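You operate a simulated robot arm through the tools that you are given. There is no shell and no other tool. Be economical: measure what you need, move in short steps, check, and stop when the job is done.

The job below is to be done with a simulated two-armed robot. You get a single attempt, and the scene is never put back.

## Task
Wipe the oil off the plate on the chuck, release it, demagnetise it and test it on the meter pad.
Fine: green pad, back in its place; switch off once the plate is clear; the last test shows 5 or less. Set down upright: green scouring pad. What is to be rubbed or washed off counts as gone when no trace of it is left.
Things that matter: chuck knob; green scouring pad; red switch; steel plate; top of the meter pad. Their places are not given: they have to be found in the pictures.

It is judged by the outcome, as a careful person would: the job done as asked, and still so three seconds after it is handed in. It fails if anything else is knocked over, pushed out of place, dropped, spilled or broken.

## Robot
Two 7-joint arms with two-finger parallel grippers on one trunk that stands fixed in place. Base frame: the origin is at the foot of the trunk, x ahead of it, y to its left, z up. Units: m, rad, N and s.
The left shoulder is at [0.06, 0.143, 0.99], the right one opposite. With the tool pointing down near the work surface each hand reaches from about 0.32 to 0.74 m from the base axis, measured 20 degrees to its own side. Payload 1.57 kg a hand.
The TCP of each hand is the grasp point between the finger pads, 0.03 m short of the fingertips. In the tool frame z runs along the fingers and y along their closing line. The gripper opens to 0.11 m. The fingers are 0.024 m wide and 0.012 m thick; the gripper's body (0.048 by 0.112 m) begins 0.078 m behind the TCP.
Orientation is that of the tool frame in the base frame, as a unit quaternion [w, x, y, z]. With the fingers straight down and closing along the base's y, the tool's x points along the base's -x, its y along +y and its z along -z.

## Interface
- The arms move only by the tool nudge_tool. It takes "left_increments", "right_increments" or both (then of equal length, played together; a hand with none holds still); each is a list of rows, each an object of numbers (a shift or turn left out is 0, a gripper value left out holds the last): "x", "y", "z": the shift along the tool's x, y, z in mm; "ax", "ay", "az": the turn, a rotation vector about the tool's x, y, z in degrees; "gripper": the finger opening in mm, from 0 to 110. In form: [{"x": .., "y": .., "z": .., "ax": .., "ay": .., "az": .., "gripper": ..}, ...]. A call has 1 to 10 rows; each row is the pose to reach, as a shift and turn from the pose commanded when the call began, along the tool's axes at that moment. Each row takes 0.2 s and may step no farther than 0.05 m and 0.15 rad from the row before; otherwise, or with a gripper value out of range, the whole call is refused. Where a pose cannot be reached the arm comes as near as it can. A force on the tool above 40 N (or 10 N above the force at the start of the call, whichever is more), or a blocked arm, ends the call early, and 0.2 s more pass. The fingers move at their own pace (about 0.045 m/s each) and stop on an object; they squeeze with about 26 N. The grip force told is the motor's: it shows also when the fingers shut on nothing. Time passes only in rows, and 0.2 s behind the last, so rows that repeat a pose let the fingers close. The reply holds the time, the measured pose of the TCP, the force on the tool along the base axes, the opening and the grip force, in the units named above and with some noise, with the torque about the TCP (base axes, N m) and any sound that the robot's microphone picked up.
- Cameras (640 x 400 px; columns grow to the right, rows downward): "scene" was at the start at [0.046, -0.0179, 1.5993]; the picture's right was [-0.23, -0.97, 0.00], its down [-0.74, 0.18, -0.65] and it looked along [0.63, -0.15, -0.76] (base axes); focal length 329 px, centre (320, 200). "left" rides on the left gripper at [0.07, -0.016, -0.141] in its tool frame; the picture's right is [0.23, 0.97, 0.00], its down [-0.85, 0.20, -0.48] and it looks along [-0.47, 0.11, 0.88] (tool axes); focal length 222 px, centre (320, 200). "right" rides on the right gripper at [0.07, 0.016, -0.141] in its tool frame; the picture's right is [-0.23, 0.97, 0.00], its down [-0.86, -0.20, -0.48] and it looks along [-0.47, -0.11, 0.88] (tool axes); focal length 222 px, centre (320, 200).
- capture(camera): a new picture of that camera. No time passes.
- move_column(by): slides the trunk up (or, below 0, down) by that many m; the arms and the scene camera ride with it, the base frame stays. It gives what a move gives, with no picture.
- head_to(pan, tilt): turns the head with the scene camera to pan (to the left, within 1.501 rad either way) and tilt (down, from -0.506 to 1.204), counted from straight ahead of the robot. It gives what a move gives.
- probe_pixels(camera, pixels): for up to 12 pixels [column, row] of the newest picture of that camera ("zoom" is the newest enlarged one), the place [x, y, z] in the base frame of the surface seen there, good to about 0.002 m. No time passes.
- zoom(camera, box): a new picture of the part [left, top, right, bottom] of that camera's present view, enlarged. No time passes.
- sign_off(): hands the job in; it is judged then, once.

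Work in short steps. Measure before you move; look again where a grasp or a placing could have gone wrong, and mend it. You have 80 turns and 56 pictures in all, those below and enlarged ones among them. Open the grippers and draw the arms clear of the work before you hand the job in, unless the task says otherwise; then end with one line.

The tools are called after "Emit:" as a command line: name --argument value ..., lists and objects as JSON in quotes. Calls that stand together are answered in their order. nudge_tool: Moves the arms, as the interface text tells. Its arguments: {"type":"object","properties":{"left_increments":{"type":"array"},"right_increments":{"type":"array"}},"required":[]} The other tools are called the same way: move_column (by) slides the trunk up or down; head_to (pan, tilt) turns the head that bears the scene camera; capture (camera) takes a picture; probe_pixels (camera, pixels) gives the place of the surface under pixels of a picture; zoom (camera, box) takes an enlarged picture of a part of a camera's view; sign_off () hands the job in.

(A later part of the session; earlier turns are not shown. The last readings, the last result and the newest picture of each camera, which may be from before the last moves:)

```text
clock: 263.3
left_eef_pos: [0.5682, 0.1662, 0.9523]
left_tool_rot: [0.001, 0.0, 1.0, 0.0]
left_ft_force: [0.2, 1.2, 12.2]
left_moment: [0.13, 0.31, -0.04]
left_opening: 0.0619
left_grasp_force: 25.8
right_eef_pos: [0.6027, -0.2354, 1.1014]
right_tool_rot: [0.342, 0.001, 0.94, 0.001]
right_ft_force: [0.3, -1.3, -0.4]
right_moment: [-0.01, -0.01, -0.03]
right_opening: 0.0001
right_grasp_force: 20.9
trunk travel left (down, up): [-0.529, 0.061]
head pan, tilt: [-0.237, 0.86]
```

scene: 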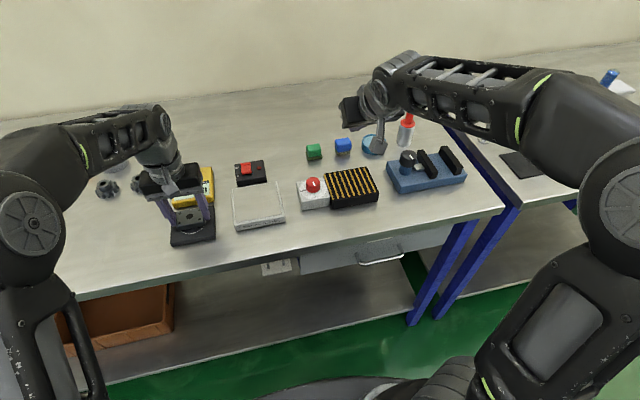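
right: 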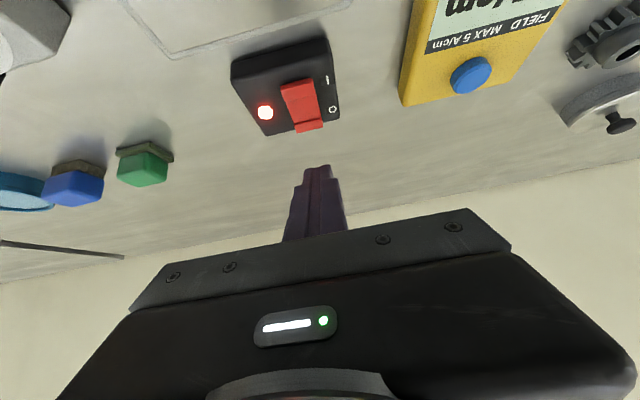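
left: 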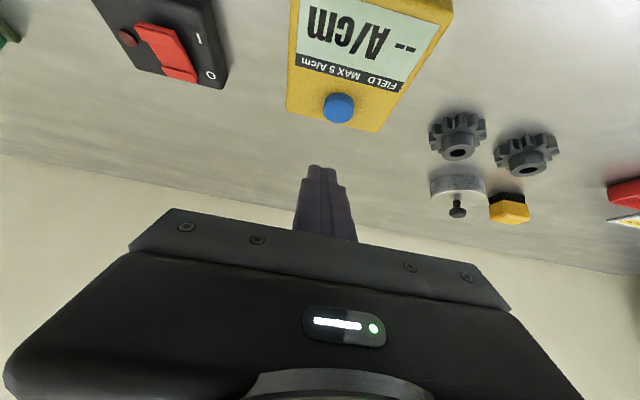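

Emit:
nudge_tool --left_increments '[{"gripper": 85}, {"gripper": 85}, {"gripper": 85}, {"z": -35}, {"z": -75}, {"z": -104}, {"z": -104}]'

Emit:
nudge_tool --left_increments '[{"x": -10, "ay": -7, "gripper": 0}, {"x": -30, "ay": -14}, {"x": -50, "ay": -21}, {"x": -75, "ay": -28}, {"x": -100, "ay": -35}, {"x": -125, "ay": -40, "y": -1}, {"x": -139, "z": 15, "ay": -40, "y": -1}, {"x": -139, "z": 35, "ay": -40, "y": -1}, {"x": -139, "z": 35, "ay": -40, "y": -1}]'

Emit:
nudge_tool --left_increments '[{"x": 14, "y": -0.5, "z": 15}, {"x": 27, "y": -0.5, "z": 29.5}, {"x": 33.6, "y": -0.5, "z": 37}, {"x": 36.8, "y": -0.5, "z": 41}, {"x": 39.4, "y": -0.5, "z": 44}, {"x": 39.4, "y": -0.5, "z": 44}, {"x": 20, "z": 20}, {"x": 2, "z": -10}]'

Emit:
zoom --camera "left" --box '[240, 0, 480, 150]'

```text
clock: 264.9
left_eef_pos: [0.5691, 0.1657, 1.0547]
left_tool_rot: [-0.001, 0.0, 1.0, 0.0]
left_ft_force: [0.8, 0.8, -0.1]
left_moment: [0.02, -0.02, 0.02]
left_opening: 0.0849
left_grasp_force: 0.0
right_eef_pos: [0.6038, -0.2355, 1.1001]
right_tool_rot: [0.342, 0.002, 0.94, -0.001]
right_ft_force: [-0.2, 0.4, 0.7]
right_moment: [0.01, 0.01, 0.01]
right_opening: 0.0001
right_grasp_force: 21.2
trunk travel left (down, up): [-0.529, 0.061]
head pan, tilt: [-0.237, 0.86]
```

```text
clock: 266.9
left_eef_pos: [0.7087, 0.1673, 1.019]
left_tool_rot: [0.342, 0.0, 0.94, -0.001]
left_ft_force: [-0.1, -0.4, 0.2]
left_moment: [-0.01, -0.01, 0.02]
left_opening: 0.0
left_grasp_force: 21.0
right_eef_pos: [0.6046, -0.2356, 1.1012]
right_tool_rot: [0.343, 0.002, 0.939, 0.001]
right_ft_force: [-0.1, 0.0, -0.6]
right_moment: [-0.03, 0.0, 0.03]
right_opening: 0.0
right_grasp_force: 21.0
trunk travel left (down, up): [-0.529, 0.061]
head pan, tilt: [-0.237, 0.86]
```

```text
clock: 268.7
left_eef_pos: [0.6984, 0.1657, 1.0255]
left_tool_rot: [0.341, 0.0, 0.94, 0.0]
left_ft_force: [0.3, 0.6, -0.5]
left_moment: [0.02, -0.03, -0.04]
left_opening: 0.0001
left_grasp_force: 21.6
right_eef_pos: [0.6044, -0.236, 1.1017]
right_tool_rot: [0.342, 0.002, 0.94, 0.001]
right_ft_force: [0.3, 1.1, 0.2]
right_moment: [0.02, -0.01, 0.0]
right_opening: 0.0001
right_grasp_force: 21.6
trunk travel left (down, up): [-0.529, 0.061]
head pan, tilt: [-0.237, 0.86]
heard: click
```

```text
2.67 times, centred on (360, 75) of left
3 turns are left
```

zoom: 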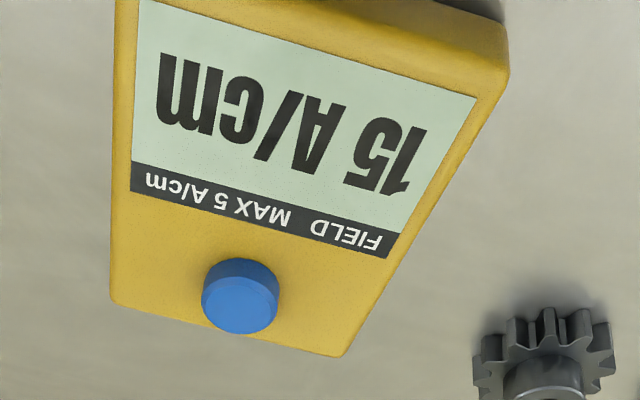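

15 after two more cycles: the field does fall with exposure and passes, just slowly. Now one large run: three on/off cycles with many strokes close over the demagnetiser, several withdrawals, the last one very slow; then set down and test.

Emit:
nudge_tool --left_increments '[{"x": 13, "z": -18, "ay": 6.7, "gripper": 85}, {"x": 26, "z": -37, "ay": 13.4}, {"x": 40, "z": -55, "ay": 20}, {"x": 53, "z": -73, "ay": 26.7}, {"x": 66, "z": -92, "ay": 33.4}, {"x": 80, "z": -110, "ay": 40}, {"x": 80, "z": -110, "ay": 40}]'

Emit:
nudge_tool --left_increments '[{"z": 40}, {"z": 80}, {"z": 102}, {"z": 107}, {"z": 107, "gripper": 45}, {"z": 107}, {"z": 107}, {"z": 107}]'

Emit:
nudge_tool --left_increments '[{"z": -40}, {"z": -80}, {"x": 20, "y": 12, "z": -105}, {"x": 40, "y": 26, "z": -125}, {"x": 53.5, "y": 38.5, "z": -134}, {"x": 53.5, "y": 38.5, "z": -134}]'

Emit:
nudge_tool --right_increments '[{"y": 45}, {"y": 90}, {"y": 135}, {"y": 180}, {"y": 225}, {"y": 262, "z": 30}, {"y": 262, "z": 75}, {"y": 262, "z": 118}, {"y": 262, "z": 118}]'

Emit:
nudge_tool --right_increments '[{"x": 17, "z": 20}, {"x": 28, "z": 33}, {"x": 32, "z": 38}, {"x": 35, "z": 41.5}, {"x": 17, "z": 20}, {"x": 0, "z": 0}]'

Emit:
nudge_tool --right_increments '[{"z": -45}, {"z": -90}, {"z": -118, "y": -20}, {"z": -118, "y": -65}, {"z": -118, "y": -110}, {"z": -118, "y": -155}, {"z": -118, "y": -200}, {"z": -118, "y": -240}, {"z": -118, "y": -262}]'

Emit:
nudge_tool --left_increments '[{"x": -12, "y": -38, "z": 5}, {"x": -26, "y": -78, "z": 12}, {"x": -42, "y": -120, "z": 25}, {"x": -56, "y": -160, "z": 40}, {"x": -68, "y": -190, "z": 60}, {"x": -71, "y": -196, "z": 90}, {"x": -71, "y": -196, "z": 110}, {"x": -71, "y": -196, "z": 119}, {"x": -71, "y": -196, "z": 121}, {"x": -71, "y": -196, "z": 121}]'

Emit:
nudge_tool --left_increments '[{"y": 35}, {"y": 0}, {"y": -35}, {"y": 0}, {"y": 35}, {"y": 0}, {"y": -35}, {"y": 0}, {"y": 20}, {"y": 0}]'

Emit:
nudge_tool --left_increments '[{"y": 35}, {"y": 0}, {"y": -35}, {"y": 0}, {"y": 35}, {"y": 0}, {"y": -35}, {"y": 0}, {"y": 20}, {"y": 0}]'

Emit:
nudge_tool --left_increments '[{"y": 35}, {"y": 0}, {"y": -35}, {"y": 0}, {"y": 35}, {"y": 0}, {"y": -35}, {"y": 0}, {"y": 20}, {"y": 0}]'

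Emit:
nudge_tool --left_increments '[{"y": 35}, {"y": 0}, {"y": -35}, {"y": 0}, {"y": 35}, {"y": 0}, {"y": -35}, {"y": 0}, {"y": 20}, {"y": 0}]'

Emit:
nudge_tool --left_increments '[{"y": 35}, {"y": 0}, {"y": -35}, {"y": 0}, {"y": 35}, {"y": 0}, {"y": -35}, {"y": 0}, {"y": 20}, {"y": 0}]'

Emit:
nudge_tool --left_increments '[{"y": 35}, {"y": 0}, {"y": -35}, {"y": 0}, {"y": 35}, {"y": 0}, {"y": -35}, {"y": 0}, {"y": 20}, {"y": 0}]'

Emit:
nudge_tool --left_increments '[{"z": -3}, {"z": -6}, {"z": -9}, {"z": -12}, {"z": -15}, {"z": -18}, {"z": -21}, {"z": -24}, {"z": -27}, {"z": -30}]'

Emit:
nudge_tool --left_increments '[{"z": -3}, {"z": -6}, {"z": -9}, {"z": -12}, {"z": -15}, {"z": -18, "x": 1}, {"z": -21, "x": 2}, {"z": -24, "x": 3}, {"z": -27, "x": 4}, {"z": -30, "x": 5}]'

Emit:
nudge_tool --left_increments '[{"x": 1.3, "y": 3.9, "z": -1.2}, {"x": 2.6, "y": 7.8, "z": -2.4}, {"x": 4, "y": 11.8, "z": -3.7}, {"x": 5.3, "y": 15.7, "z": -4.9}, {"x": 6.6, "y": 19.6, "z": -6.1}, {"x": 7.9, "y": 23.5, "z": -7.3}, {"x": 9.2, "y": 27.4, "z": -8.5}, {"x": 10.6, "y": 31.4, "z": -9.8}, {"x": 11.9, "y": 35.3, "z": -11}, {"x": 13.2, "y": 39.2, "z": -12.2}]'

Emit:
nudge_tool --left_increments '[{"x": 1.3, "y": 3.9, "z": -1.2}, {"x": 2.6, "y": 7.8, "z": -2.4}, {"x": 4, "y": 11.8, "z": -3.7}, {"x": 5.3, "y": 15.7, "z": -4.9}, {"x": 6.6, "y": 19.6, "z": -6.1}, {"x": 7.9, "y": 23.5, "z": -7.3}, {"x": 9.2, "y": 27.4, "z": -8.5}, {"x": 10.6, "y": 31.4, "z": -9.8}, {"x": 11.9, "y": 35.3, "z": -11}, {"x": 13.2, "y": 39.2, "z": -12.2}]'

Emit:
nudge_tool --left_increments '[{"x": 4, "y": 11.8, "z": -3.7}, {"x": 7.9, "y": 23.5, "z": -7.3}, {"x": 11.9, "y": 35.3, "z": -11}, {"x": 15.8, "y": 47, "z": -14.6}, {"x": 19.8, "y": 58.8, "z": -18.3}, {"x": 23.8, "y": 70.6, "z": -22}, {"x": 27.7, "y": 82.3, "z": -25.6}, {"x": 31.7, "y": 94.1, "z": -29.3}, {"x": 35.6, "y": 105.8, "z": -32.9}, {"x": 39.6, "y": 117.6, "z": -36.6}]'

```text
clock: 270.3
left_eef_pos: [0.5655, 0.1657, 1.0598]
left_tool_rot: [0.0, 0.0, 1.0, 0.0]
left_ft_force: [0.4, -1.1, 0.5]
left_moment: [0.01, 0.04, -0.02]
left_opening: 0.085
left_grasp_force: 0.0
right_eef_pos: [0.6047, -0.2338, 1.1016]
right_tool_rot: [0.342, 0.001, 0.94, 0.001]
right_ft_force: [-0.6, 0.5, -0.4]
right_moment: [0.02, -0.02, -0.01]
right_opening: 0.0001
right_grasp_force: 21.7
trunk travel left (down, up): [-0.529, 0.061]
head pan, tilt: [-0.237, 0.86]
```

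```text
clock: 272.1
left_eef_pos: [0.5675, 0.1657, 0.9509]
left_tool_rot: [-0.001, 0.0, 1.0, -0.001]
left_ft_force: [-0.7, -0.4, 0.3]
left_moment: [-0.02, -0.02, 0.03]
left_opening: 0.0618
left_grasp_force: 25.8
right_eef_pos: [0.6038, -0.2353, 1.1008]
right_tool_rot: [0.342, 0.001, 0.94, 0.001]
right_ft_force: [-1.4, 0.6, -0.1]
right_moment: [0.04, -0.01, -0.01]
right_opening: 0.0002
right_grasp_force: 21.1
trunk travel left (down, up): [-0.529, 0.061]
head pan, tilt: [-0.237, 0.86]
```

```text
clock: 273.5
left_eef_pos: [0.5143, 0.2047, 1.0861]
left_tool_rot: [-0.001, 0.0, 1.0, 0.0]
left_ft_force: [0.7, -0.2, -4.3]
left_moment: [-0.02, 0.02, -0.01]
left_opening: 0.0617
left_grasp_force: 25.7
right_eef_pos: [0.6043, -0.235, 1.1014]
right_tool_rot: [0.342, 0.001, 0.94, 0.001]
right_ft_force: [0.3, -0.1, 0.2]
right_moment: [-0.01, 0.0, 0.0]
right_opening: 0.0002
right_grasp_force: 21.4
trunk travel left (down, up): [-0.529, 0.061]
head pan, tilt: [-0.237, 0.86]
```

```text
clock: 275.5
left_eef_pos: [0.5132, 0.2039, 1.0865]
left_tool_rot: [0.0, 0.0, 1.0, 0.0]
left_ft_force: [0.1, 0.1, -3.0]
left_moment: [0.0, 0.02, 0.0]
left_opening: 0.0617
left_grasp_force: 25.9
right_eef_pos: [0.6815, 0.0264, 1.0117]
right_tool_rot: [0.342, 0.001, 0.94, 0.001]
right_ft_force: [0.3, -0.1, 0.6]
right_moment: [-0.03, -0.02, -0.05]
right_opening: 0.0001
right_grasp_force: 21.2
trunk travel left (down, up): [-0.529, 0.061]
head pan, tilt: [-0.237, 0.86]
```

```text
clock: 276.9
left_eef_pos: [0.5136, 0.2036, 1.0866]
left_tool_rot: [0.0, 0.001, 1.0, 0.0]
left_ft_force: [-0.5, 0.2, -3.0]
left_moment: [0.04, 0.04, -0.03]
left_opening: 0.0619
left_grasp_force: 26.4
right_eef_pos: [0.6823, 0.0264, 1.0118]
right_tool_rot: [0.343, 0.002, 0.939, 0.0]
right_ft_force: [-0.4, 0.1, 0.8]
right_moment: [0.01, 0.0, -0.03]
right_opening: 0.0001
right_grasp_force: 21.6
trunk travel left (down, up): [-0.529, 0.061]
head pan, tilt: [-0.237, 0.86]
heard: click
```

```text
clock: 278.9
left_eef_pos: [0.5127, 0.2041, 1.0842]
left_tool_rot: [-0.001, 0.0, 1.0, 0.001]
left_ft_force: [0.4, -0.8, -4.1]
left_moment: [-0.02, 0.03, 0.01]
left_opening: 0.0621
left_grasp_force: 26.3
right_eef_pos: [0.6042, -0.2353, 1.1006]
right_tool_rot: [0.342, 0.002, 0.94, 0.0]
right_ft_force: [0.5, -0.3, 0.2]
right_moment: [-0.02, 0.01, -0.01]
right_opening: 0.0
right_grasp_force: 21.0
trunk travel left (down, up): [-0.529, 0.061]
head pan, tilt: [-0.237, 0.86]
```

```text
clock: 281.1
left_eef_pos: [0.5856, 0.0081, 0.9634]
left_tool_rot: [-0.001, 0.0, 1.0, 0.0]
left_ft_force: [0.2, -0.6, -2.9]
left_moment: [0.02, 0.01, 0.0]
left_opening: 0.0617
left_grasp_force: 26.2
right_eef_pos: [0.6045, -0.2358, 1.1016]
right_tool_rot: [0.342, 0.001, 0.94, 0.001]
right_ft_force: [0.4, -0.5, -0.8]
right_moment: [0.02, 0.01, 0.01]
right_opening: 0.0002
right_grasp_force: 21.3
trunk travel left (down, up): [-0.529, 0.061]
head pan, tilt: [-0.237, 0.86]
```

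```text
clock: 283.3
left_eef_pos: [0.5847, 0.0076, 0.9633]
left_tool_rot: [-0.002, -0.001, 1.0, 0.001]
left_ft_force: [1.1, 0.3, -1.4]
left_moment: [-0.06, -0.1, 0.03]
left_opening: 0.0618
left_grasp_force: 25.7
right_eef_pos: [0.6042, -0.2362, 1.1011]
right_tool_rot: [0.342, 0.001, 0.94, 0.001]
right_ft_force: [0.4, -0.6, 0.5]
right_moment: [0.01, -0.02, -0.02]
right_opening: 0.0
right_grasp_force: 21.4
trunk travel left (down, up): [-0.529, 0.061]
head pan, tilt: [-0.237, 0.86]
```

```text
clock: 285.5
left_eef_pos: [0.585, 0.0075, 0.9663]
left_tool_rot: [-0.001, 0.0, 1.0, 0.0]
left_ft_force: [-0.9, -0.2, -3.4]
left_moment: [0.01, 0.04, 0.02]
left_opening: 0.0617
left_grasp_force: 25.7
right_eef_pos: [0.605, -0.2351, 1.1006]
right_tool_rot: [0.342, 0.001, 0.94, 0.001]
right_ft_force: [0.5, 0.1, 0.0]
right_moment: [-0.01, -0.02, 0.06]
right_opening: 0.0
right_grasp_force: 21.5
trunk travel left (down, up): [-0.529, 0.061]
head pan, tilt: [-0.237, 0.86]
```

```text
clock: 287.7
left_eef_pos: [0.5848, 0.0072, 0.965]
left_tool_rot: [0.0, 0.0, 1.0, 0.0]
left_ft_force: [-0.7, -0.4, -3.0]
left_moment: [-0.01, 0.05, 0.0]
left_opening: 0.0618
left_grasp_force: 26.2
right_eef_pos: [0.6055, -0.2355, 1.1012]
right_tool_rot: [0.342, 0.001, 0.94, 0.001]
right_ft_force: [0.1, 0.0, -0.4]
right_moment: [-0.01, 0.01, 0.01]
right_opening: 0.0
right_grasp_force: 21.4
trunk travel left (down, up): [-0.529, 0.061]
head pan, tilt: [-0.237, 0.86]
```

```text
clock: 289.9
left_eef_pos: [0.5849, 0.0063, 0.9647]
left_tool_rot: [-0.001, -0.001, 1.0, 0.0]
left_ft_force: [-0.2, -0.3, -3.5]
left_moment: [0.0, 0.04, 0.01]
left_opening: 0.0616
left_grasp_force: 25.2
right_eef_pos: [0.605, -0.2369, 1.1012]
right_tool_rot: [0.343, 0.001, 0.939, 0.001]
right_ft_force: [-0.3, 0.2, 0.5]
right_moment: [-0.01, 0.0, 0.0]
right_opening: 0.0
right_grasp_force: 20.9
trunk travel left (down, up): [-0.529, 0.061]
head pan, tilt: [-0.237, 0.86]
```

```text
clock: 292.1
left_eef_pos: [0.5855, 0.0041, 0.9659]
left_tool_rot: [0.0, 0.0, 1.0, 0.0]
left_ft_force: [-0.4, 0.7, -3.7]
left_moment: [0.03, 0.06, -0.03]
left_opening: 0.062
left_grasp_force: 26.0
right_eef_pos: [0.605, -0.2357, 1.101]
right_tool_rot: [0.342, 0.001, 0.94, 0.001]
right_ft_force: [-0.4, 0.0, 0.0]
right_moment: [0.01, -0.02, 0.01]
right_opening: 0.0001
right_grasp_force: 20.8
trunk travel left (down, up): [-0.529, 0.061]
head pan, tilt: [-0.237, 0.86]
```

```text
clock: 294.3
left_eef_pos: [0.5872, 0.0056, 0.9652]
left_tool_rot: [-0.001, 0.001, 1.0, 0.0]
left_ft_force: [0.2, 0.6, -3.9]
left_moment: [0.02, -0.01, 0.0]
left_opening: 0.0616
left_grasp_force: 25.7
right_eef_pos: [0.6049, -0.2366, 1.101]
right_tool_rot: [0.342, 0.0, 0.94, 0.001]
right_ft_force: [-0.4, -0.9, -0.1]
right_moment: [0.0, 0.02, 0.02]
right_opening: 0.0004
right_grasp_force: 21.1
trunk travel left (down, up): [-0.529, 0.061]
head pan, tilt: [-0.237, 0.86]
```

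```text
clock: 296.5
left_eef_pos: [0.5854, 0.0066, 0.9965]
left_tool_rot: [-0.001, 0.0, 1.0, 0.001]
left_ft_force: [0.2, 0.0, -3.4]
left_moment: [-0.03, 0.03, 0.0]
left_opening: 0.062
left_grasp_force: 25.7
right_eef_pos: [0.6053, -0.2366, 1.1014]
right_tool_rot: [0.342, 0.002, 0.94, 0.0]
right_ft_force: [0.3, 0.4, 0.6]
right_moment: [-0.03, 0.0, -0.02]
right_opening: 0.0002
right_grasp_force: 21.7
trunk travel left (down, up): [-0.529, 0.061]
head pan, tilt: [-0.237, 0.86]
```

```text
clock: 298.7
left_eef_pos: [0.5804, 0.006, 1.0255]
left_tool_rot: [0.0, -0.001, 1.0, -0.001]
left_ft_force: [0.7, 0.1, -2.8]
left_moment: [0.03, 0.01, -0.03]
left_opening: 0.0619
left_grasp_force: 26.2
right_eef_pos: [0.6046, -0.2357, 1.1028]
right_tool_rot: [0.341, 0.001, 0.94, 0.002]
right_ft_force: [0.6, 0.9, -0.7]
right_moment: [0.01, 0.02, -0.02]
right_opening: 0.0
right_grasp_force: 21.8
trunk travel left (down, up): [-0.529, 0.061]
head pan, tilt: [-0.237, 0.86]
```

```text
clock: 300.9
left_eef_pos: [0.5678, 0.0484, 1.0356]
left_tool_rot: [0.0, 0.0, 1.0, 0.001]
left_ft_force: [-1.1, 0.2, -3.5]
left_moment: [-0.01, 0.04, 0.02]
left_opening: 0.0616
left_grasp_force: 26.4
right_eef_pos: [0.605, -0.2334, 1.0993]
right_tool_rot: [0.342, 0.001, 0.94, 0.0]
right_ft_force: [-0.3, 0.8, -0.9]
right_moment: [0.0, -0.02, 0.0]
right_opening: 0.0001
right_grasp_force: 21.3
trunk travel left (down, up): [-0.529, 0.061]
head pan, tilt: [-0.237, 0.86]
```

```text
clock: 303.1
left_eef_pos: [0.554, 0.0866, 1.0499]
left_tool_rot: [-0.001, -0.001, 1.0, 0.0]
left_ft_force: [-0.1, -0.2, -4.0]
left_moment: [0.0, 0.03, 0.02]
left_opening: 0.0615
left_grasp_force: 25.3
right_eef_pos: [0.6043, -0.236, 1.1003]
right_tool_rot: [0.342, 0.001, 0.94, 0.0]
right_ft_force: [0.1, 0.0, 0.3]
right_moment: [0.03, 0.02, 0.0]
right_opening: 0.0
right_grasp_force: 21.5
trunk travel left (down, up): [-0.529, 0.061]
head pan, tilt: [-0.237, 0.86]
```

```text
clock: 305.3
left_eef_pos: [0.5144, 0.204, 1.0858]
left_tool_rot: [-0.001, 0.0, 1.0, 0.0]
left_ft_force: [-0.4, 0.3, -3.8]
left_moment: [-0.03, 0.05, -0.01]
left_opening: 0.0616
left_grasp_force: 26.0
right_eef_pos: [0.6043, -0.235, 1.1014]
right_tool_rot: [0.342, 0.001, 0.94, 0.0]
right_ft_force: [0.0, -0.1, 0.1]
right_moment: [-0.01, 0.0, -0.02]
right_opening: 0.0001
right_grasp_force: 21.5
trunk travel left (down, up): [-0.529, 0.061]
head pan, tilt: [-0.237, 0.86]
```

Emit:
nudge_tool --left_increments '[{"x": -12, "y": -38, "z": 5}, {"x": -26, "y": -78, "z": 12}, {"x": -42, "y": -120, "z": 25}, {"x": -56, "y": -160, "z": 40}, {"x": -68, "y": -190, "z": 60}, {"x": -71, "y": -196, "z": 90}, {"x": -71, "y": -196, "z": 110}, {"x": -71, "y": -196, "z": 119}, {"x": -71, "y": -196, "z": 121}, {"x": -71, "y": -196, "z": 121}]'

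Emit:
nudge_tool --left_increments '[{"z": -3}, {"z": -6}, {"z": -9}, {"z": -12}, {"z": -15}, {"z": -18}, {"z": -21}, {"z": -24}, {"z": -27}, {"z": -30}]'

Emit:
nudge_tool --left_increments '[{"z": -3}, {"z": -6}, {"z": -9}, {"z": -12}, {"z": -15}, {"z": -18, "x": 1}, {"z": -21, "x": 2}, {"z": -24, "x": 3}, {"z": -27, "x": 4}, {"z": -30, "x": 5}]'

Emit:
nudge_tool --left_increments '[{"x": 1.3, "y": 3.9, "z": -1.2}, {"x": 2.6, "y": 7.8, "z": -2.4}, {"x": 4, "y": 11.8, "z": -3.7}, {"x": 5.3, "y": 15.7, "z": -4.9}, {"x": 6.6, "y": 19.6, "z": -6.1}, {"x": 7.9, "y": 23.5, "z": -7.3}, {"x": 9.2, "y": 27.4, "z": -8.5}, {"x": 10.6, "y": 31.4, "z": -9.8}, {"x": 11.9, "y": 35.3, "z": -11}, {"x": 13.2, "y": 39.2, "z": -12.2}]'

Emit:
nudge_tool --left_increments '[{"x": 1.3, "y": 3.9, "z": -1.2}, {"x": 2.6, "y": 7.8, "z": -2.4}, {"x": 4, "y": 11.8, "z": -3.7}, {"x": 5.3, "y": 15.7, "z": -4.9}, {"x": 6.6, "y": 19.6, "z": -6.1}, {"x": 7.9, "y": 23.5, "z": -7.3}, {"x": 9.2, "y": 27.4, "z": -8.5}, {"x": 10.6, "y": 31.4, "z": -9.8}, {"x": 11.9, "y": 35.3, "z": -11}, {"x": 13.2, "y": 39.2, "z": -12.2}]'

Emit:
nudge_tool --left_increments '[{"x": 4, "y": 11.8, "z": -3.7}, {"x": 7.9, "y": 23.5, "z": -7.3}, {"x": 11.9, "y": 35.3, "z": -11}, {"x": 15.8, "y": 47, "z": -14.6}, {"x": 19.8, "y": 58.8, "z": -18.3}, {"x": 23.8, "y": 70.6, "z": -22}, {"x": 27.7, "y": 82.3, "z": -25.6}, {"x": 31.7, "y": 94.1, "z": -29.3}, {"x": 35.6, "y": 105.8, "z": -32.9}, {"x": 39.6, "y": 117.6, "z": -36.6}]'

Emit:
nudge_tool --right_increments '[{"y": 45}, {"y": 90}, {"y": 135}, {"y": 180}, {"y": 225}, {"x": -4, "z": 30, "y": 262}, {"x": -12, "z": 70, "y": 262}, {"x": -18, "z": 110, "y": 262}, {"x": -23, "z": 138, "y": 262}, {"x": -23, "z": 138, "y": 262}]'

Emit:
nudge_tool --right_increments '[{"x": 10, "z": 16}, {"x": 22, "z": 31}, {"x": 29, "z": 38.5}, {"x": 33, "z": 42.5}, {"x": 35.2, "z": 44.9}, {"x": 17, "z": 25}, {"x": 0, "z": 0}]'

Emit:
nudge_tool --right_increments '[{"z": -45}, {"x": 8, "z": -90}, {"x": 16, "z": -130}, {"x": 23, "z": -138, "y": -40}, {"x": 23, "z": -138, "y": -85}, {"x": 23, "z": -138, "y": -130}, {"x": 23, "z": -138, "y": -175}, {"x": 23, "z": -138, "y": -220}, {"x": 23, "z": -138, "y": -262}]'

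Emit:
nudge_tool --right_increments '[{"y": 45}, {"y": 90}, {"y": 135}, {"y": 180}, {"y": 225}, {"y": 262, "z": 30}, {"y": 262, "z": 75}, {"y": 262, "z": 118}, {"y": 262, "z": 118}]'

Emit:
nudge_tool --right_increments '[{"x": 17, "z": 20}, {"x": 28, "z": 33}, {"x": 32, "z": 38}, {"x": 35, "z": 41.5}, {"x": 17, "z": 20}, {"x": 0, "z": 0}]'

Emit:
nudge_tool --right_increments '[{"z": -45}, {"z": -90}, {"z": -118, "y": -20}, {"z": -118, "y": -65}, {"z": -118, "y": -110}, {"z": -118, "y": -155}, {"z": -118, "y": -200}, {"z": -118, "y": -240}, {"z": -118, "y": -262}]'

Emit:
nudge_tool --left_increments '[{"x": -12, "y": -38, "z": 5}, {"x": -26, "y": -78, "z": 12}, {"x": -42, "y": -120, "z": 25}, {"x": -56, "y": -160, "z": 40}, {"x": -68, "y": -190, "z": 60}, {"x": -71, "y": -196, "z": 90}, {"x": -71, "y": -196, "z": 110}, {"x": -71, "y": -196, "z": 119}, {"x": -71, "y": -196, "z": 121}, {"x": -71, "y": -196, "z": 121}]'

Emit:
nudge_tool --left_increments '[{"y": 35}, {"y": 0}, {"y": -35}, {"y": 0}, {"y": 35}, {"y": 0}, {"y": -35}, {"y": 0}, {"y": 20}, {"y": 0}]'

Emit:
nudge_tool --left_increments '[{"y": 35}, {"y": 0}, {"y": -35}, {"y": 0}, {"y": 35}, {"y": 0}, {"y": -35}, {"y": 0}, {"y": 20}, {"y": 0}]'

Emit:
nudge_tool --left_increments '[{"y": 35}, {"y": 0}, {"y": -35}, {"y": 0}, {"y": 35}, {"y": 0}, {"y": -35}, {"y": 0}, {"y": 20}, {"y": 0}]'

Emit:
nudge_tool --left_increments '[{"y": 35}, {"y": 0}, {"y": -35}, {"y": 0}, {"y": 35}, {"y": 0}, {"y": -35}, {"y": 0}, {"y": 20}, {"y": 0}]'

```text
clock: 307.5
left_eef_pos: [0.5855, 0.0085, 0.9647]
left_tool_rot: [-0.001, 0.0, 1.0, 0.0]
left_ft_force: [-0.8, -0.4, -3.8]
left_moment: [0.01, 0.03, 0.03]
left_opening: 0.0617
left_grasp_force: 26.0
right_eef_pos: [0.6051, -0.2355, 1.101]
right_tool_rot: [0.342, 0.001, 0.94, 0.001]
right_ft_force: [0.1, 0.7, -0.5]
right_moment: [-0.02, -0.07, 0.0]
right_opening: 0.0001
right_grasp_force: 21.1
trunk travel left (down, up): [-0.529, 0.061]
head pan, tilt: [-0.237, 0.86]
```

```text
clock: 309.7
left_eef_pos: [0.5859, 0.0079, 0.9958]
left_tool_rot: [0.0, 0.0, 1.0, 0.0]
left_ft_force: [-0.8, 1.0, -3.6]
left_moment: [0.02, 0.03, -0.01]
left_opening: 0.0616
left_grasp_force: 25.9
right_eef_pos: [0.6047, -0.2353, 1.1013]
right_tool_rot: [0.342, 0.001, 0.94, 0.001]
right_ft_force: [0.7, 0.1, 0.2]
right_moment: [0.04, 0.01, 0.01]
right_opening: 0.0
right_grasp_force: 21.0
trunk travel left (down, up): [-0.529, 0.061]
head pan, tilt: [-0.237, 0.86]
```

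```text
clock: 311.9
left_eef_pos: [0.5803, 0.0079, 1.0242]
left_tool_rot: [0.0, 0.0, 1.0, -0.001]
left_ft_force: [-0.7, -0.8, -3.2]
left_moment: [0.0, 0.02, -0.01]
left_opening: 0.0616
left_grasp_force: 26.0
right_eef_pos: [0.605, -0.2363, 1.1009]
right_tool_rot: [0.342, 0.002, 0.94, 0.0]
right_ft_force: [0.6, 0.8, -0.3]
right_moment: [-0.01, 0.0, 0.02]
right_opening: 0.0001
right_grasp_force: 21.8
trunk travel left (down, up): [-0.529, 0.061]
head pan, tilt: [-0.237, 0.86]
```

```text
clock: 314.1
left_eef_pos: [0.5668, 0.0476, 1.0377]
left_tool_rot: [-0.002, 0.0, 1.0, 0.0]
left_ft_force: [-0.4, -0.8, -3.8]
left_moment: [0.02, 0.03, -0.01]
left_opening: 0.0617
left_grasp_force: 26.2
right_eef_pos: [0.6048, -0.2352, 1.0999]
right_tool_rot: [0.342, 0.001, 0.94, 0.001]
right_ft_force: [0.2, 0.7, -0.6]
right_moment: [0.01, -0.02, -0.02]
right_opening: 0.0
right_grasp_force: 21.4
trunk travel left (down, up): [-0.529, 0.061]
head pan, tilt: [-0.237, 0.86]
```

```text
clock: 316.3
left_eef_pos: [0.5539, 0.0861, 1.0478]
left_tool_rot: [-0.002, 0.0, 1.0, 0.0]
left_ft_force: [-0.5, -1.1, -3.9]
left_moment: [0.03, 0.04, -0.04]
left_opening: 0.0617
left_grasp_force: 25.9
right_eef_pos: [0.6039, -0.2354, 1.1015]
right_tool_rot: [0.342, 0.001, 0.94, 0.0]
right_ft_force: [0.5, 0.0, 0.6]
right_moment: [0.0, -0.02, -0.03]
right_opening: 0.0003
right_grasp_force: 21.1
trunk travel left (down, up): [-0.529, 0.061]
head pan, tilt: [-0.237, 0.86]
```

```text
clock: 318.5
left_eef_pos: [0.5155, 0.2042, 1.0852]
left_tool_rot: [-0.001, 0.0, 1.0, 0.001]
left_ft_force: [0.0, 0.7, -3.4]
left_moment: [0.0, 0.04, 0.02]
left_opening: 0.0616
left_grasp_force: 26.3
right_eef_pos: [0.6052, -0.2346, 1.1022]
right_tool_rot: [0.343, 0.002, 0.939, 0.001]
right_ft_force: [-0.2, 0.3, -0.5]
right_moment: [-0.01, 0.0, 0.01]
right_opening: 0.0002
right_grasp_force: 21.8
trunk travel left (down, up): [-0.529, 0.061]
head pan, tilt: [-0.237, 0.86]
```

```text
clock: 320.7
left_eef_pos: [0.5151, 0.2029, 1.0859]
left_tool_rot: [-0.001, 0.0, 1.0, 0.0]
left_ft_force: [1.1, -0.4, -3.4]
left_moment: [-0.04, 0.06, -0.04]
left_opening: 0.0615
left_grasp_force: 25.6
right_eef_pos: [0.7133, 0.0255, 1.0108]
right_tool_rot: [0.341, 0.001, 0.94, 0.001]
right_ft_force: [-0.2, 0.5, 0.0]
right_moment: [-0.04, -0.01, 0.04]
right_opening: 0.0
right_grasp_force: 21.8
trunk travel left (down, up): [-0.529, 0.061]
head pan, tilt: [-0.237, 0.86]
```

```text
clock: 322.3
left_eef_pos: [0.5141, 0.2044, 1.0851]
left_tool_rot: [-0.001, 0.0, 1.0, 0.0]
left_ft_force: [0.5, 0.6, -4.6]
left_moment: [-0.01, 0.05, -0.01]
left_opening: 0.0618
left_grasp_force: 25.4
right_eef_pos: [0.7119, 0.0259, 1.0104]
right_tool_rot: [0.341, 0.001, 0.94, 0.0]
right_ft_force: [-0.7, -0.4, -0.3]
right_moment: [0.0, 0.03, 0.03]
right_opening: 0.0
right_grasp_force: 21.4
trunk travel left (down, up): [-0.529, 0.061]
head pan, tilt: [-0.237, 0.86]
heard: click
```

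```text
clock: 324.3
left_eef_pos: [0.5137, 0.2041, 1.0861]
left_tool_rot: [0.0, 0.001, 1.0, 0.0]
left_ft_force: [-0.3, 0.3, -4.3]
left_moment: [0.01, 0.01, -0.02]
left_opening: 0.0618
left_grasp_force: 26.1
right_eef_pos: [0.605, -0.2375, 1.1017]
right_tool_rot: [0.342, 0.002, 0.94, 0.0]
right_ft_force: [0.2, -0.7, 0.2]
right_moment: [0.0, -0.03, 0.01]
right_opening: 0.0
right_grasp_force: 21.6
trunk travel left (down, up): [-0.529, 0.061]
head pan, tilt: [-0.237, 0.86]
```

```text
clock: 326.3
left_eef_pos: [0.5143, 0.2035, 1.085]
left_tool_rot: [0.0, 0.0, 1.0, 0.0]
left_ft_force: [0.8, -0.1, -3.7]
left_moment: [0.01, 0.03, -0.02]
left_opening: 0.0618
left_grasp_force: 26.2
right_eef_pos: [0.6821, 0.0274, 1.0127]
right_tool_rot: [0.342, 0.001, 0.94, 0.002]
right_ft_force: [-0.2, 0.1, 0.6]
right_moment: [0.0, -0.04, 0.0]
right_opening: 0.0
right_grasp_force: 21.5
trunk travel left (down, up): [-0.529, 0.061]
head pan, tilt: [-0.237, 0.86]
```

```text
clock: 327.7
left_eef_pos: [0.5142, 0.204, 1.0856]
left_tool_rot: [0.0, -0.001, 1.0, 0.0]
left_ft_force: [0.5, -0.1, -3.7]
left_moment: [-0.02, 0.0, 0.02]
left_opening: 0.0619
left_grasp_force: 25.8
right_eef_pos: [0.6829, 0.0266, 1.0116]
right_tool_rot: [0.343, 0.001, 0.939, 0.0]
right_ft_force: [0.3, 0.2, 0.2]
right_moment: [0.02, 0.03, 0.0]
right_opening: 0.0
right_grasp_force: 21.3
trunk travel left (down, up): [-0.529, 0.061]
head pan, tilt: [-0.237, 0.86]
heard: click
```

```text
clock: 329.7
left_eef_pos: [0.5141, 0.2029, 1.0856]
left_tool_rot: [-0.002, 0.0, 1.0, 0.0]
left_ft_force: [0.8, 0.6, -4.2]
left_moment: [-0.03, 0.0, 0.04]
left_opening: 0.0617
left_grasp_force: 25.5
right_eef_pos: [0.6054, -0.2355, 1.102]
right_tool_rot: [0.342, 0.001, 0.94, 0.001]
right_ft_force: [-0.4, 0.4, 0.0]
right_moment: [0.01, 0.02, -0.01]
right_opening: 0.0001
right_grasp_force: 21.3
trunk travel left (down, up): [-0.529, 0.061]
head pan, tilt: [-0.237, 0.86]
```

```text
clock: 331.9
left_eef_pos: [0.5846, 0.0068, 0.963]
left_tool_rot: [-0.001, 0.0, 1.0, 0.0]
left_ft_force: [0.1, -0.2, -4.8]
left_moment: [0.03, 0.02, 0.0]
left_opening: 0.0613
left_grasp_force: 26.4
right_eef_pos: [0.6047, -0.2343, 1.1021]
right_tool_rot: [0.342, 0.001, 0.94, 0.001]
right_ft_force: [0.6, 0.0, 0.2]
right_moment: [0.01, -0.04, 0.0]
right_opening: 0.0001
right_grasp_force: 21.0
trunk travel left (down, up): [-0.529, 0.061]
head pan, tilt: [-0.237, 0.86]
```

```text
clock: 334.1
left_eef_pos: [0.5843, 0.0073, 0.9646]
left_tool_rot: [-0.001, 0.0, 1.0, 0.0]
left_ft_force: [-0.2, 0.1, -2.0]
left_moment: [-0.08, -0.05, 0.01]
left_opening: 0.0616
left_grasp_force: 26.0
right_eef_pos: [0.6043, -0.2345, 1.1009]
right_tool_rot: [0.342, 0.0, 0.94, 0.001]
right_ft_force: [-0.2, -0.9, 1.1]
right_moment: [0.03, 0.0, 0.01]
right_opening: 0.0
right_grasp_force: 20.6
trunk travel left (down, up): [-0.529, 0.061]
head pan, tilt: [-0.237, 0.86]
```

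```text
clock: 336.3
left_eef_pos: [0.5866, 0.0092, 0.9628]
left_tool_rot: [-0.001, 0.0, 1.0, 0.0]
left_ft_force: [0.1, 0.2, -3.4]
left_moment: [-0.03, 0.0, 0.04]
left_opening: 0.0618
left_grasp_force: 26.4
right_eef_pos: [0.6059, -0.2361, 1.1013]
right_tool_rot: [0.342, 0.001, 0.94, 0.001]
right_ft_force: [-0.3, 0.3, 0.2]
right_moment: [0.02, 0.05, 0.02]
right_opening: 0.0
right_grasp_force: 20.8
trunk travel left (down, up): [-0.529, 0.061]
head pan, tilt: [-0.237, 0.86]
```

```text
clock: 338.5
left_eef_pos: [0.5862, 0.0096, 0.9662]
left_tool_rot: [-0.001, 0.0, 1.0, 0.0]
left_ft_force: [0.1, 0.3, -3.1]
left_moment: [-0.02, 0.04, 0.0]
left_opening: 0.0617
left_grasp_force: 26.1
right_eef_pos: [0.6057, -0.2349, 1.1007]
right_tool_rot: [0.342, 0.001, 0.94, 0.0]
right_ft_force: [0.1, -0.3, 0.3]
right_moment: [0.02, 0.03, 0.01]
right_opening: 0.0
right_grasp_force: 21.5
trunk travel left (down, up): [-0.529, 0.061]
head pan, tilt: [-0.237, 0.86]
```

```text
clock: 340.7
left_eef_pos: [0.5844, 0.0068, 0.9647]
left_tool_rot: [-0.001, 0.0, 1.0, 0.0]
left_ft_force: [0.4, -0.6, -3.8]
left_moment: [0.01, 0.0, -0.01]
left_opening: 0.0616
left_grasp_force: 26.7
right_eef_pos: [0.6051, -0.2356, 1.1011]
right_tool_rot: [0.342, 0.0, 0.94, 0.001]
right_ft_force: [-0.6, -0.2, -0.9]
right_moment: [-0.01, 0.01, 0.0]
right_opening: 0.0
right_grasp_force: 21.3
trunk travel left (down, up): [-0.529, 0.061]
head pan, tilt: [-0.237, 0.86]
```

Emit:
nudge_tool --left_increments '[{"z": -2}, {"z": -4}, {"z": -6}, {"z": -8}, {"z": -10}, {"z": -12}, {"z": -14}, {"z": -16}, {"z": -18}, {"z": -20}]'

Emit:
nudge_tool --left_increments '[{"z": -2}, {"z": -4}, {"z": -6}, {"z": -8}, {"z": -10}, {"z": -12}, {"z": -14}, {"z": -16}, {"z": -18, "x": 1}, {"z": -20, "x": 2}]'

Emit:
nudge_tool --left_increments '[{"z": -2}, {"z": -4}, {"z": -6, "x": 0.5}, {"z": -8, "x": 0.5}, {"z": -10, "x": 1}, {"z": -12, "x": 1.5}, {"z": -14, "x": 2}, {"z": -16, "x": 2}, {"z": -18, "x": 2.5}, {"z": -20, "x": 3}]'

Emit:
nudge_tool --left_increments '[{"x": 1.3, "y": 3.9, "z": -1.2}, {"x": 2.6, "y": 7.8, "z": -2.4}, {"x": 4, "y": 11.8, "z": -3.7}, {"x": 5.3, "y": 15.7, "z": -4.9}, {"x": 6.6, "y": 19.6, "z": -6.1}, {"x": 7.9, "y": 23.5, "z": -7.3}, {"x": 9.2, "y": 27.4, "z": -8.5}, {"x": 10.6, "y": 31.4, "z": -9.8}, {"x": 11.9, "y": 35.3, "z": -11}, {"x": 13.2, "y": 39.2, "z": -12.2}]'

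Emit:
nudge_tool --left_increments '[{"x": 1.3, "y": 3.9, "z": -1.2}, {"x": 2.6, "y": 7.8, "z": -2.4}, {"x": 4, "y": 11.8, "z": -3.7}, {"x": 5.3, "y": 15.7, "z": -4.9}, {"x": 6.6, "y": 19.6, "z": -6.1}, {"x": 7.9, "y": 23.5, "z": -7.3}, {"x": 9.2, "y": 27.4, "z": -8.5}, {"x": 10.6, "y": 31.4, "z": -9.8}, {"x": 11.9, "y": 35.3, "z": -11}, {"x": 13.2, "y": 39.2, "z": -12.2}]'

Emit:
nudge_tool --left_increments '[{"x": 1.3, "y": 3.9, "z": -1.2}, {"x": 2.6, "y": 7.8, "z": -2.4}, {"x": 4, "y": 11.8, "z": -3.7}, {"x": 5.3, "y": 15.7, "z": -4.9}, {"x": 6.6, "y": 19.6, "z": -6.1}, {"x": 7.9, "y": 23.5, "z": -7.3}, {"x": 9.2, "y": 27.4, "z": -8.5}, {"x": 10.6, "y": 31.4, "z": -9.8}, {"x": 11.9, "y": 35.3, "z": -11}, {"x": 13.2, "y": 39.2, "z": -12.2}]'

Emit:
nudge_tool --left_increments '[{"x": 1.3, "y": 3.9, "z": -1.2}, {"x": 2.6, "y": 7.8, "z": -2.4}, {"x": 4, "y": 11.8, "z": -3.7}, {"x": 5.3, "y": 15.7, "z": -4.9}, {"x": 6.6, "y": 19.6, "z": -6.1}, {"x": 7.9, "y": 23.5, "z": -7.3}, {"x": 9.2, "y": 27.4, "z": -8.5}, {"x": 10.6, "y": 31.4, "z": -9.8}, {"x": 11.9, "y": 35.3, "z": -11}, {"x": 13.2, "y": 39.2, "z": -12.2}]'

Emit:
nudge_tool --left_increments '[{"x": 1.3, "y": 3.9, "z": -1.2}, {"x": 2.6, "y": 7.8, "z": -2.4}, {"x": 4, "y": 11.8, "z": -3.7}, {"x": 5.3, "y": 15.7, "z": -4.9}, {"x": 6.6, "y": 19.6, "z": -6.1}, {"x": 7.9, "y": 23.5, "z": -7.3}, {"x": 9.2, "y": 27.4, "z": -8.5}, {"x": 10.6, "y": 31.4, "z": -9.8}, {"x": 11.9, "y": 35.3, "z": -11}, {"x": 13.2, "y": 39.2, "z": -12.2}]'

Emit:
nudge_tool --right_increments '[{"y": 45}, {"y": 90}, {"y": 135}, {"y": 180}, {"y": 225}, {"x": -4, "z": 30, "y": 262}, {"x": -12, "z": 70, "y": 262}, {"x": -18, "z": 110, "y": 262}, {"x": -23, "z": 138, "y": 262}, {"x": -23, "z": 138, "y": 262}]'

Emit:
nudge_tool --right_increments '[{"x": 10, "z": 16}, {"x": 22, "z": 31}, {"x": 29, "z": 38.5}, {"x": 33, "z": 42.5}, {"x": 35.2, "z": 44.9}, {"x": 17, "z": 25}, {"x": 0, "z": 0}]'

Emit:
nudge_tool --right_increments '[{"z": -45}, {"x": 8, "z": -90}, {"x": 16, "z": -130}, {"x": 23, "z": -138, "y": -40}, {"x": 23, "z": -138, "y": -85}, {"x": 23, "z": -138, "y": -130}, {"x": 23, "z": -138, "y": -175}, {"x": 23, "z": -138, "y": -220}, {"x": 23, "z": -138, "y": -262}]'

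Emit:
nudge_tool --left_increments '[{"x": -20, "y": -12, "z": 20}, {"x": -40, "y": -28, "z": 45}, {"x": -53.5, "y": -38.5, "z": 75}, {"x": -53.5, "y": -38.5, "z": 105}, {"x": -53.5, "y": -38.5, "z": 125}, {"x": -53.5, "y": -38.5, "z": 131}, {"x": -53.5, "y": -38.5, "z": 132.5}, {"x": -53.5, "y": -38.5, "z": 134}, {"x": -53.5, "y": -38.5, "z": 135}, {"x": -53.5, "y": -38.5, "z": 135}]'

Emit:
nudge_tool --left_increments '[{"gripper": 85}, {"gripper": 85}, {"gripper": 85}, {"z": -35}, {"z": -75}, {"z": -104}, {"z": -104}]'

Emit:
nudge_tool --left_increments '[{"x": -10, "ay": -7, "gripper": 0}, {"x": -30, "ay": -14}, {"x": -50, "ay": -21}, {"x": -75, "ay": -28}, {"x": -100, "ay": -35}, {"x": -125, "ay": -40, "y": -1}, {"x": -139, "z": 15, "ay": -40, "y": -1}, {"x": -139, "z": 35, "ay": -40, "y": -1}, {"x": -139, "z": 35, "ay": -40, "y": -1}]'

Emit:
nudge_tool --left_increments '[{"x": 14, "y": -0.5, "z": 15}, {"x": 27, "y": -0.5, "z": 29.5}, {"x": 33.6, "y": -0.5, "z": 37}, {"x": 36.8, "y": -0.5, "z": 41}, {"x": 39.4, "y": -0.5, "z": 44}, {"x": 39.4, "y": -0.5, "z": 44}, {"x": 20, "z": 20}, {"x": 2, "z": -10}]'

Emit:
zoom --camera "left" --box '[240, 0, 480, 150]'

```text
clock: 342.9
left_eef_pos: [0.5854, 0.0081, 0.9853]
left_tool_rot: [-0.001, -0.001, 1.0, 0.0]
left_ft_force: [0.4, -0.5, -3.7]
left_moment: [0.02, 0.03, -0.01]
left_opening: 0.0614
left_grasp_force: 25.7
right_eef_pos: [0.6049, -0.2342, 1.1013]
right_tool_rot: [0.342, 0.001, 0.94, 0.001]
right_ft_force: [-0.7, -0.2, -0.2]
right_moment: [0.02, -0.02, 0.01]
right_opening: 0.0
right_grasp_force: 21.6
trunk travel left (down, up): [-0.529, 0.061]
head pan, tilt: [-0.237, 0.86]
```

```text
clock: 345.1
left_eef_pos: [0.5827, 0.0071, 1.0045]
left_tool_rot: [-0.001, 0.0, 1.0, 0.0]
left_ft_force: [0.3, -0.1, -3.5]
left_moment: [0.04, 0.03, -0.01]
left_opening: 0.0615
left_grasp_force: 26.4
right_eef_pos: [0.6049, -0.2348, 1.101]
right_tool_rot: [0.342, 0.0, 0.94, 0.002]
right_ft_force: [-0.7, -0.3, -0.8]
right_moment: [0.01, 0.0, -0.02]
right_opening: 0.0
right_grasp_force: 21.8
trunk travel left (down, up): [-0.529, 0.061]
head pan, tilt: [-0.237, 0.86]
```

```text
clock: 347.3
left_eef_pos: [0.5803, 0.0068, 1.0237]
left_tool_rot: [-0.001, 0.0, 1.0, 0.001]
left_ft_force: [0.1, 0.5, -3.7]
left_moment: [-0.02, 0.04, 0.02]
left_opening: 0.0616
left_grasp_force: 26.2
right_eef_pos: [0.6063, -0.2369, 1.102]
right_tool_rot: [0.342, 0.001, 0.94, 0.002]
right_ft_force: [-1.4, 0.2, 0.1]
right_moment: [0.01, 0.02, -0.03]
right_opening: 0.0
right_grasp_force: 20.8
trunk travel left (down, up): [-0.529, 0.061]
head pan, tilt: [-0.237, 0.86]
```

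```text
clock: 349.5
left_eef_pos: [0.5669, 0.0477, 1.0374]
left_tool_rot: [0.0, -0.001, 1.0, 0.001]
left_ft_force: [1.0, -0.3, -4.2]
left_moment: [-0.02, 0.0, -0.02]
left_opening: 0.0616
left_grasp_force: 26.6
right_eef_pos: [0.6049, -0.2346, 1.1024]
right_tool_rot: [0.342, 0.001, 0.94, 0.001]
right_ft_force: [0.6, -0.3, 0.1]
right_moment: [-0.02, -0.01, 0.03]
right_opening: 0.0
right_grasp_force: 21.8
trunk travel left (down, up): [-0.529, 0.061]
head pan, tilt: [-0.237, 0.86]
```

```text
clock: 351.7
left_eef_pos: [0.5528, 0.0876, 1.0499]
left_tool_rot: [-0.001, 0.0, 1.0, 0.0]
left_ft_force: [0.2, -0.3, -3.8]
left_moment: [0.0, 0.07, 0.0]
left_opening: 0.0618
left_grasp_force: 26.1
right_eef_pos: [0.6051, -0.2344, 1.1008]
right_tool_rot: [0.342, 0.002, 0.94, 0.0]
right_ft_force: [0.8, 0.4, -0.7]
right_moment: [-0.02, 0.03, -0.02]
right_opening: 0.0
right_grasp_force: 21.3
trunk travel left (down, up): [-0.529, 0.061]
head pan, tilt: [-0.237, 0.86]
```

```text
clock: 353.9
left_eef_pos: [0.5411, 0.1251, 1.0604]
left_tool_rot: [-0.001, -0.001, 1.0, -0.001]
left_ft_force: [0.8, 0.8, -3.5]
left_moment: [0.01, 0.01, 0.02]
left_opening: 0.0615
left_grasp_force: 26.0
right_eef_pos: [0.605, -0.2338, 1.1012]
right_tool_rot: [0.342, 0.001, 0.94, -0.001]
right_ft_force: [0.6, -0.7, -0.5]
right_moment: [-0.02, 0.0, 0.0]
right_opening: 0.0
right_grasp_force: 21.0
trunk travel left (down, up): [-0.529, 0.061]
head pan, tilt: [-0.237, 0.86]
```

```text
clock: 356.1
left_eef_pos: [0.5267, 0.1662, 1.0742]
left_tool_rot: [-0.001, 0.0, 1.0, 0.0]
left_ft_force: [0.0, 0.4, -2.9]
left_moment: [0.01, 0.0, -0.01]
left_opening: 0.0617
left_grasp_force: 25.7
right_eef_pos: [0.6044, -0.2355, 1.1013]
right_tool_rot: [0.342, 0.002, 0.94, 0.0]
right_ft_force: [-0.4, 0.0, 0.5]
right_moment: [-0.01, -0.01, -0.05]
right_opening: 0.0002
right_grasp_force: 20.7
trunk travel left (down, up): [-0.529, 0.061]
head pan, tilt: [-0.237, 0.86]
```

```text
clock: 358.3
left_eef_pos: [0.5118, 0.2032, 1.0856]
left_tool_rot: [-0.001, 0.0, 1.0, 0.0]
left_ft_force: [0.4, -1.1, -3.5]
left_moment: [-0.02, 0.05, -0.01]
left_opening: 0.0618
left_grasp_force: 25.9
right_eef_pos: [0.6045, -0.2358, 1.1029]
right_tool_rot: [0.342, 0.001, 0.94, 0.0]
right_ft_force: [0.2, 0.2, 0.9]
right_moment: [0.01, 0.0, 0.01]
right_opening: 0.0
right_grasp_force: 20.9
trunk travel left (down, up): [-0.529, 0.061]
head pan, tilt: [-0.237, 0.86]
```

```text
clock: 360.5
left_eef_pos: [0.5146, 0.2046, 1.0855]
left_tool_rot: [-0.001, 0.0, 1.0, 0.0]
left_ft_force: [0.4, 0.0, -3.8]
left_moment: [-0.02, 0.02, -0.01]
left_opening: 0.0615
left_grasp_force: 26.2
right_eef_pos: [0.7142, 0.0255, 1.0102]
right_tool_rot: [0.343, 0.0, 0.939, 0.0]
right_ft_force: [-0.7, 0.0, -0.2]
right_moment: [-0.03, -0.04, 0.01]
right_opening: 0.0
right_grasp_force: 21.3
trunk travel left (down, up): [-0.529, 0.061]
head pan, tilt: [-0.237, 0.86]
```

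```text
clock: 362.1
left_eef_pos: [0.5133, 0.2048, 1.0868]
left_tool_rot: [-0.001, 0.0, 1.0, -0.001]
left_ft_force: [1.3, 0.3, -3.3]
left_moment: [-0.01, 0.03, 0.04]
left_opening: 0.0618
left_grasp_force: 25.3
right_eef_pos: [0.7117, 0.0252, 1.0099]
right_tool_rot: [0.341, 0.0, 0.94, 0.001]
right_ft_force: [0.0, -0.7, 0.1]
right_moment: [-0.01, 0.0, 0.0]
right_opening: 0.0
right_grasp_force: 21.1
trunk travel left (down, up): [-0.529, 0.061]
head pan, tilt: [-0.237, 0.86]
heard: click
```

```text
clock: 364.1
left_eef_pos: [0.5128, 0.2026, 1.0861]
left_tool_rot: [-0.001, 0.0, 1.0, 0.0]
left_ft_force: [0.3, -0.6, -3.2]
left_moment: [0.01, 0.03, 0.01]
left_opening: 0.0619
left_grasp_force: 26.1
right_eef_pos: [0.6057, -0.2392, 1.1045]
right_tool_rot: [0.342, 0.0, 0.94, 0.001]
right_ft_force: [0.0, 0.0, 1.5]
right_moment: [0.05, 0.02, -0.02]
right_opening: 0.0002
right_grasp_force: 21.8
trunk travel left (down, up): [-0.529, 0.061]
head pan, tilt: [-0.237, 0.86]
```

```text
clock: 366.3
left_eef_pos: [0.5685, 0.165, 0.9517]
left_tool_rot: [0.001, -0.001, 1.0, 0.001]
left_ft_force: [0.8, 2.8, 6.6]
left_moment: [0.11, -0.29, 0.05]
left_opening: 0.0617
left_grasp_force: 25.8
right_eef_pos: [0.6048, -0.2397, 1.1035]
right_tool_rot: [0.343, 0.002, 0.939, 0.0]
right_ft_force: [-0.3, 0.5, -0.3]
right_moment: [-0.02, 0.06, -0.03]
right_opening: 0.0
right_grasp_force: 21.2
trunk travel left (down, up): [-0.529, 0.061]
head pan, tilt: [-0.237, 0.86]
```

```text
clock: 367.9
left_eef_pos: [0.5685, 0.1658, 1.0536]
left_tool_rot: [-0.001, -0.001, 1.0, -0.001]
left_ft_force: [0.9, 1.0, -0.5]
left_moment: [0.0, 0.01, -0.01]
left_opening: 0.0852
left_grasp_force: 0.1
right_eef_pos: [0.6045, -0.2392, 1.1036]
right_tool_rot: [0.341, 0.001, 0.94, 0.0]
right_ft_force: [-0.9, -0.9, -0.1]
right_moment: [0.04, 0.0, 0.01]
right_opening: 0.0
right_grasp_force: 21.4
trunk travel left (down, up): [-0.529, 0.061]
head pan, tilt: [-0.237, 0.86]
```

```text
clock: 369.9
left_eef_pos: [0.7082, 0.1643, 1.0194]
left_tool_rot: [0.342, -0.001, 0.94, 0.001]
left_ft_force: [0.6, 0.5, 0.9]
left_moment: [0.02, -0.02, -0.01]
left_opening: 0.0
left_grasp_force: 21.0
right_eef_pos: [0.6046, -0.2387, 1.1026]
right_tool_rot: [0.342, 0.002, 0.94, 0.0]
right_ft_force: [-0.1, -0.6, 0.0]
right_moment: [-0.01, 0.01, 0.0]
right_opening: 0.0
right_grasp_force: 21.2
trunk travel left (down, up): [-0.529, 0.061]
head pan, tilt: [-0.237, 0.86]
```

```text
clock: 371.7
left_eef_pos: [0.6975, 0.1653, 1.0255]
left_tool_rot: [0.341, 0.0, 0.94, 0.0]
left_ft_force: [-0.3, -0.2, -0.4]
left_moment: [0.0, -0.02, 0.03]
left_opening: 0.0001
left_grasp_force: 20.9
right_eef_pos: [0.6045, -0.239, 1.1039]
right_tool_rot: [0.343, 0.001, 0.939, 0.001]
right_ft_force: [-0.7, 0.2, 0.6]
right_moment: [0.01, 0.01, -0.02]
right_opening: 0.0001
right_grasp_force: 21.7
trunk travel left (down, up): [-0.529, 0.061]
head pan, tilt: [-0.237, 0.86]
heard: click
```

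```text
2.67 times, centred on (360, 75) of left
2 turns are left
```

zoom: 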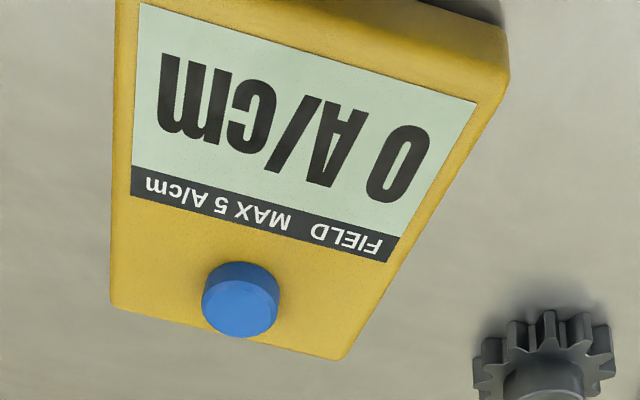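

0 A/cm: demagnetised, switch off, plate on the pad. I draw both arms back clear and open the grippers.

Emit:
nudge_tool --left_increments '[{"x": 13, "z": -18, "ay": 6.7}, {"x": 26, "z": -37, "ay": 13.4}, {"x": 40, "z": -55, "ay": 20}, {"x": 53, "z": -73, "ay": 26.7}, {"x": 66, "z": -92, "ay": 33.4}, {"x": 80, "z": -110, "ay": 40}]' --right_increments '[{"x": 16, "z": -20}, {"x": 32, "z": -40}, {"x": 48, "z": -60}, {"x": 64, "z": -80}, {"x": 80, "z": -100}, {"x": 95, "z": -120, "gripper": 100}]'

Emit:
nudge_tool --left_increments '[{"x": 30, "y": 15, "z": -10}, {"x": 60, "y": 30, "z": -25}, {"x": 90, "y": 45, "z": -40}, {"x": 120, "y": 60, "z": -50, "gripper": 100}, {"x": 120, "y": 60, "z": -50}, {"x": 120, "y": 60, "z": -50}, {"x": 120, "y": 60, "z": -50}]'

```text
clock: 373.1
left_eef_pos: [0.5648, 0.1645, 1.0619]
left_tool_rot: [-0.001, -0.001, 1.0, 0.0]
left_ft_force: [-0.3, 0.0, -0.1]
left_moment: [0.0, 0.0, 0.0]
left_opening: 0.0
left_grasp_force: 21.3
right_eef_pos: [0.457, -0.2361, 1.1344]
right_tool_rot: [0.342, 0.001, 0.94, 0.001]
right_ft_force: [0.2, 0.4, -0.3]
right_moment: [-0.03, -0.02, -0.03]
right_opening: 0.032
right_grasp_force: 0.0
trunk travel left (down, up): [-0.529, 0.061]
head pan, tilt: [-0.237, 0.86]
```

```text
clock: 374.7
left_eef_pos: [0.4465, 0.2246, 1.1092]
left_tool_rot: [0.0, 0.0, 1.0, -0.001]
left_ft_force: [-0.8, 0.1, 0.3]
left_moment: [-0.02, -0.02, 0.01]
left_opening: 0.0857
left_grasp_force: 0.0
right_eef_pos: [0.4567, -0.2363, 1.1348]
right_tool_rot: [0.342, 0.001, 0.94, 0.001]
right_ft_force: [1.0, -1.0, -1.1]
right_moment: [0.0, 0.01, -0.03]
right_opening: 0.0998
right_grasp_force: 0.1
trunk travel left (down, up): [-0.529, 0.061]
head pan, tilt: [-0.237, 0.86]
1 turns are left
```

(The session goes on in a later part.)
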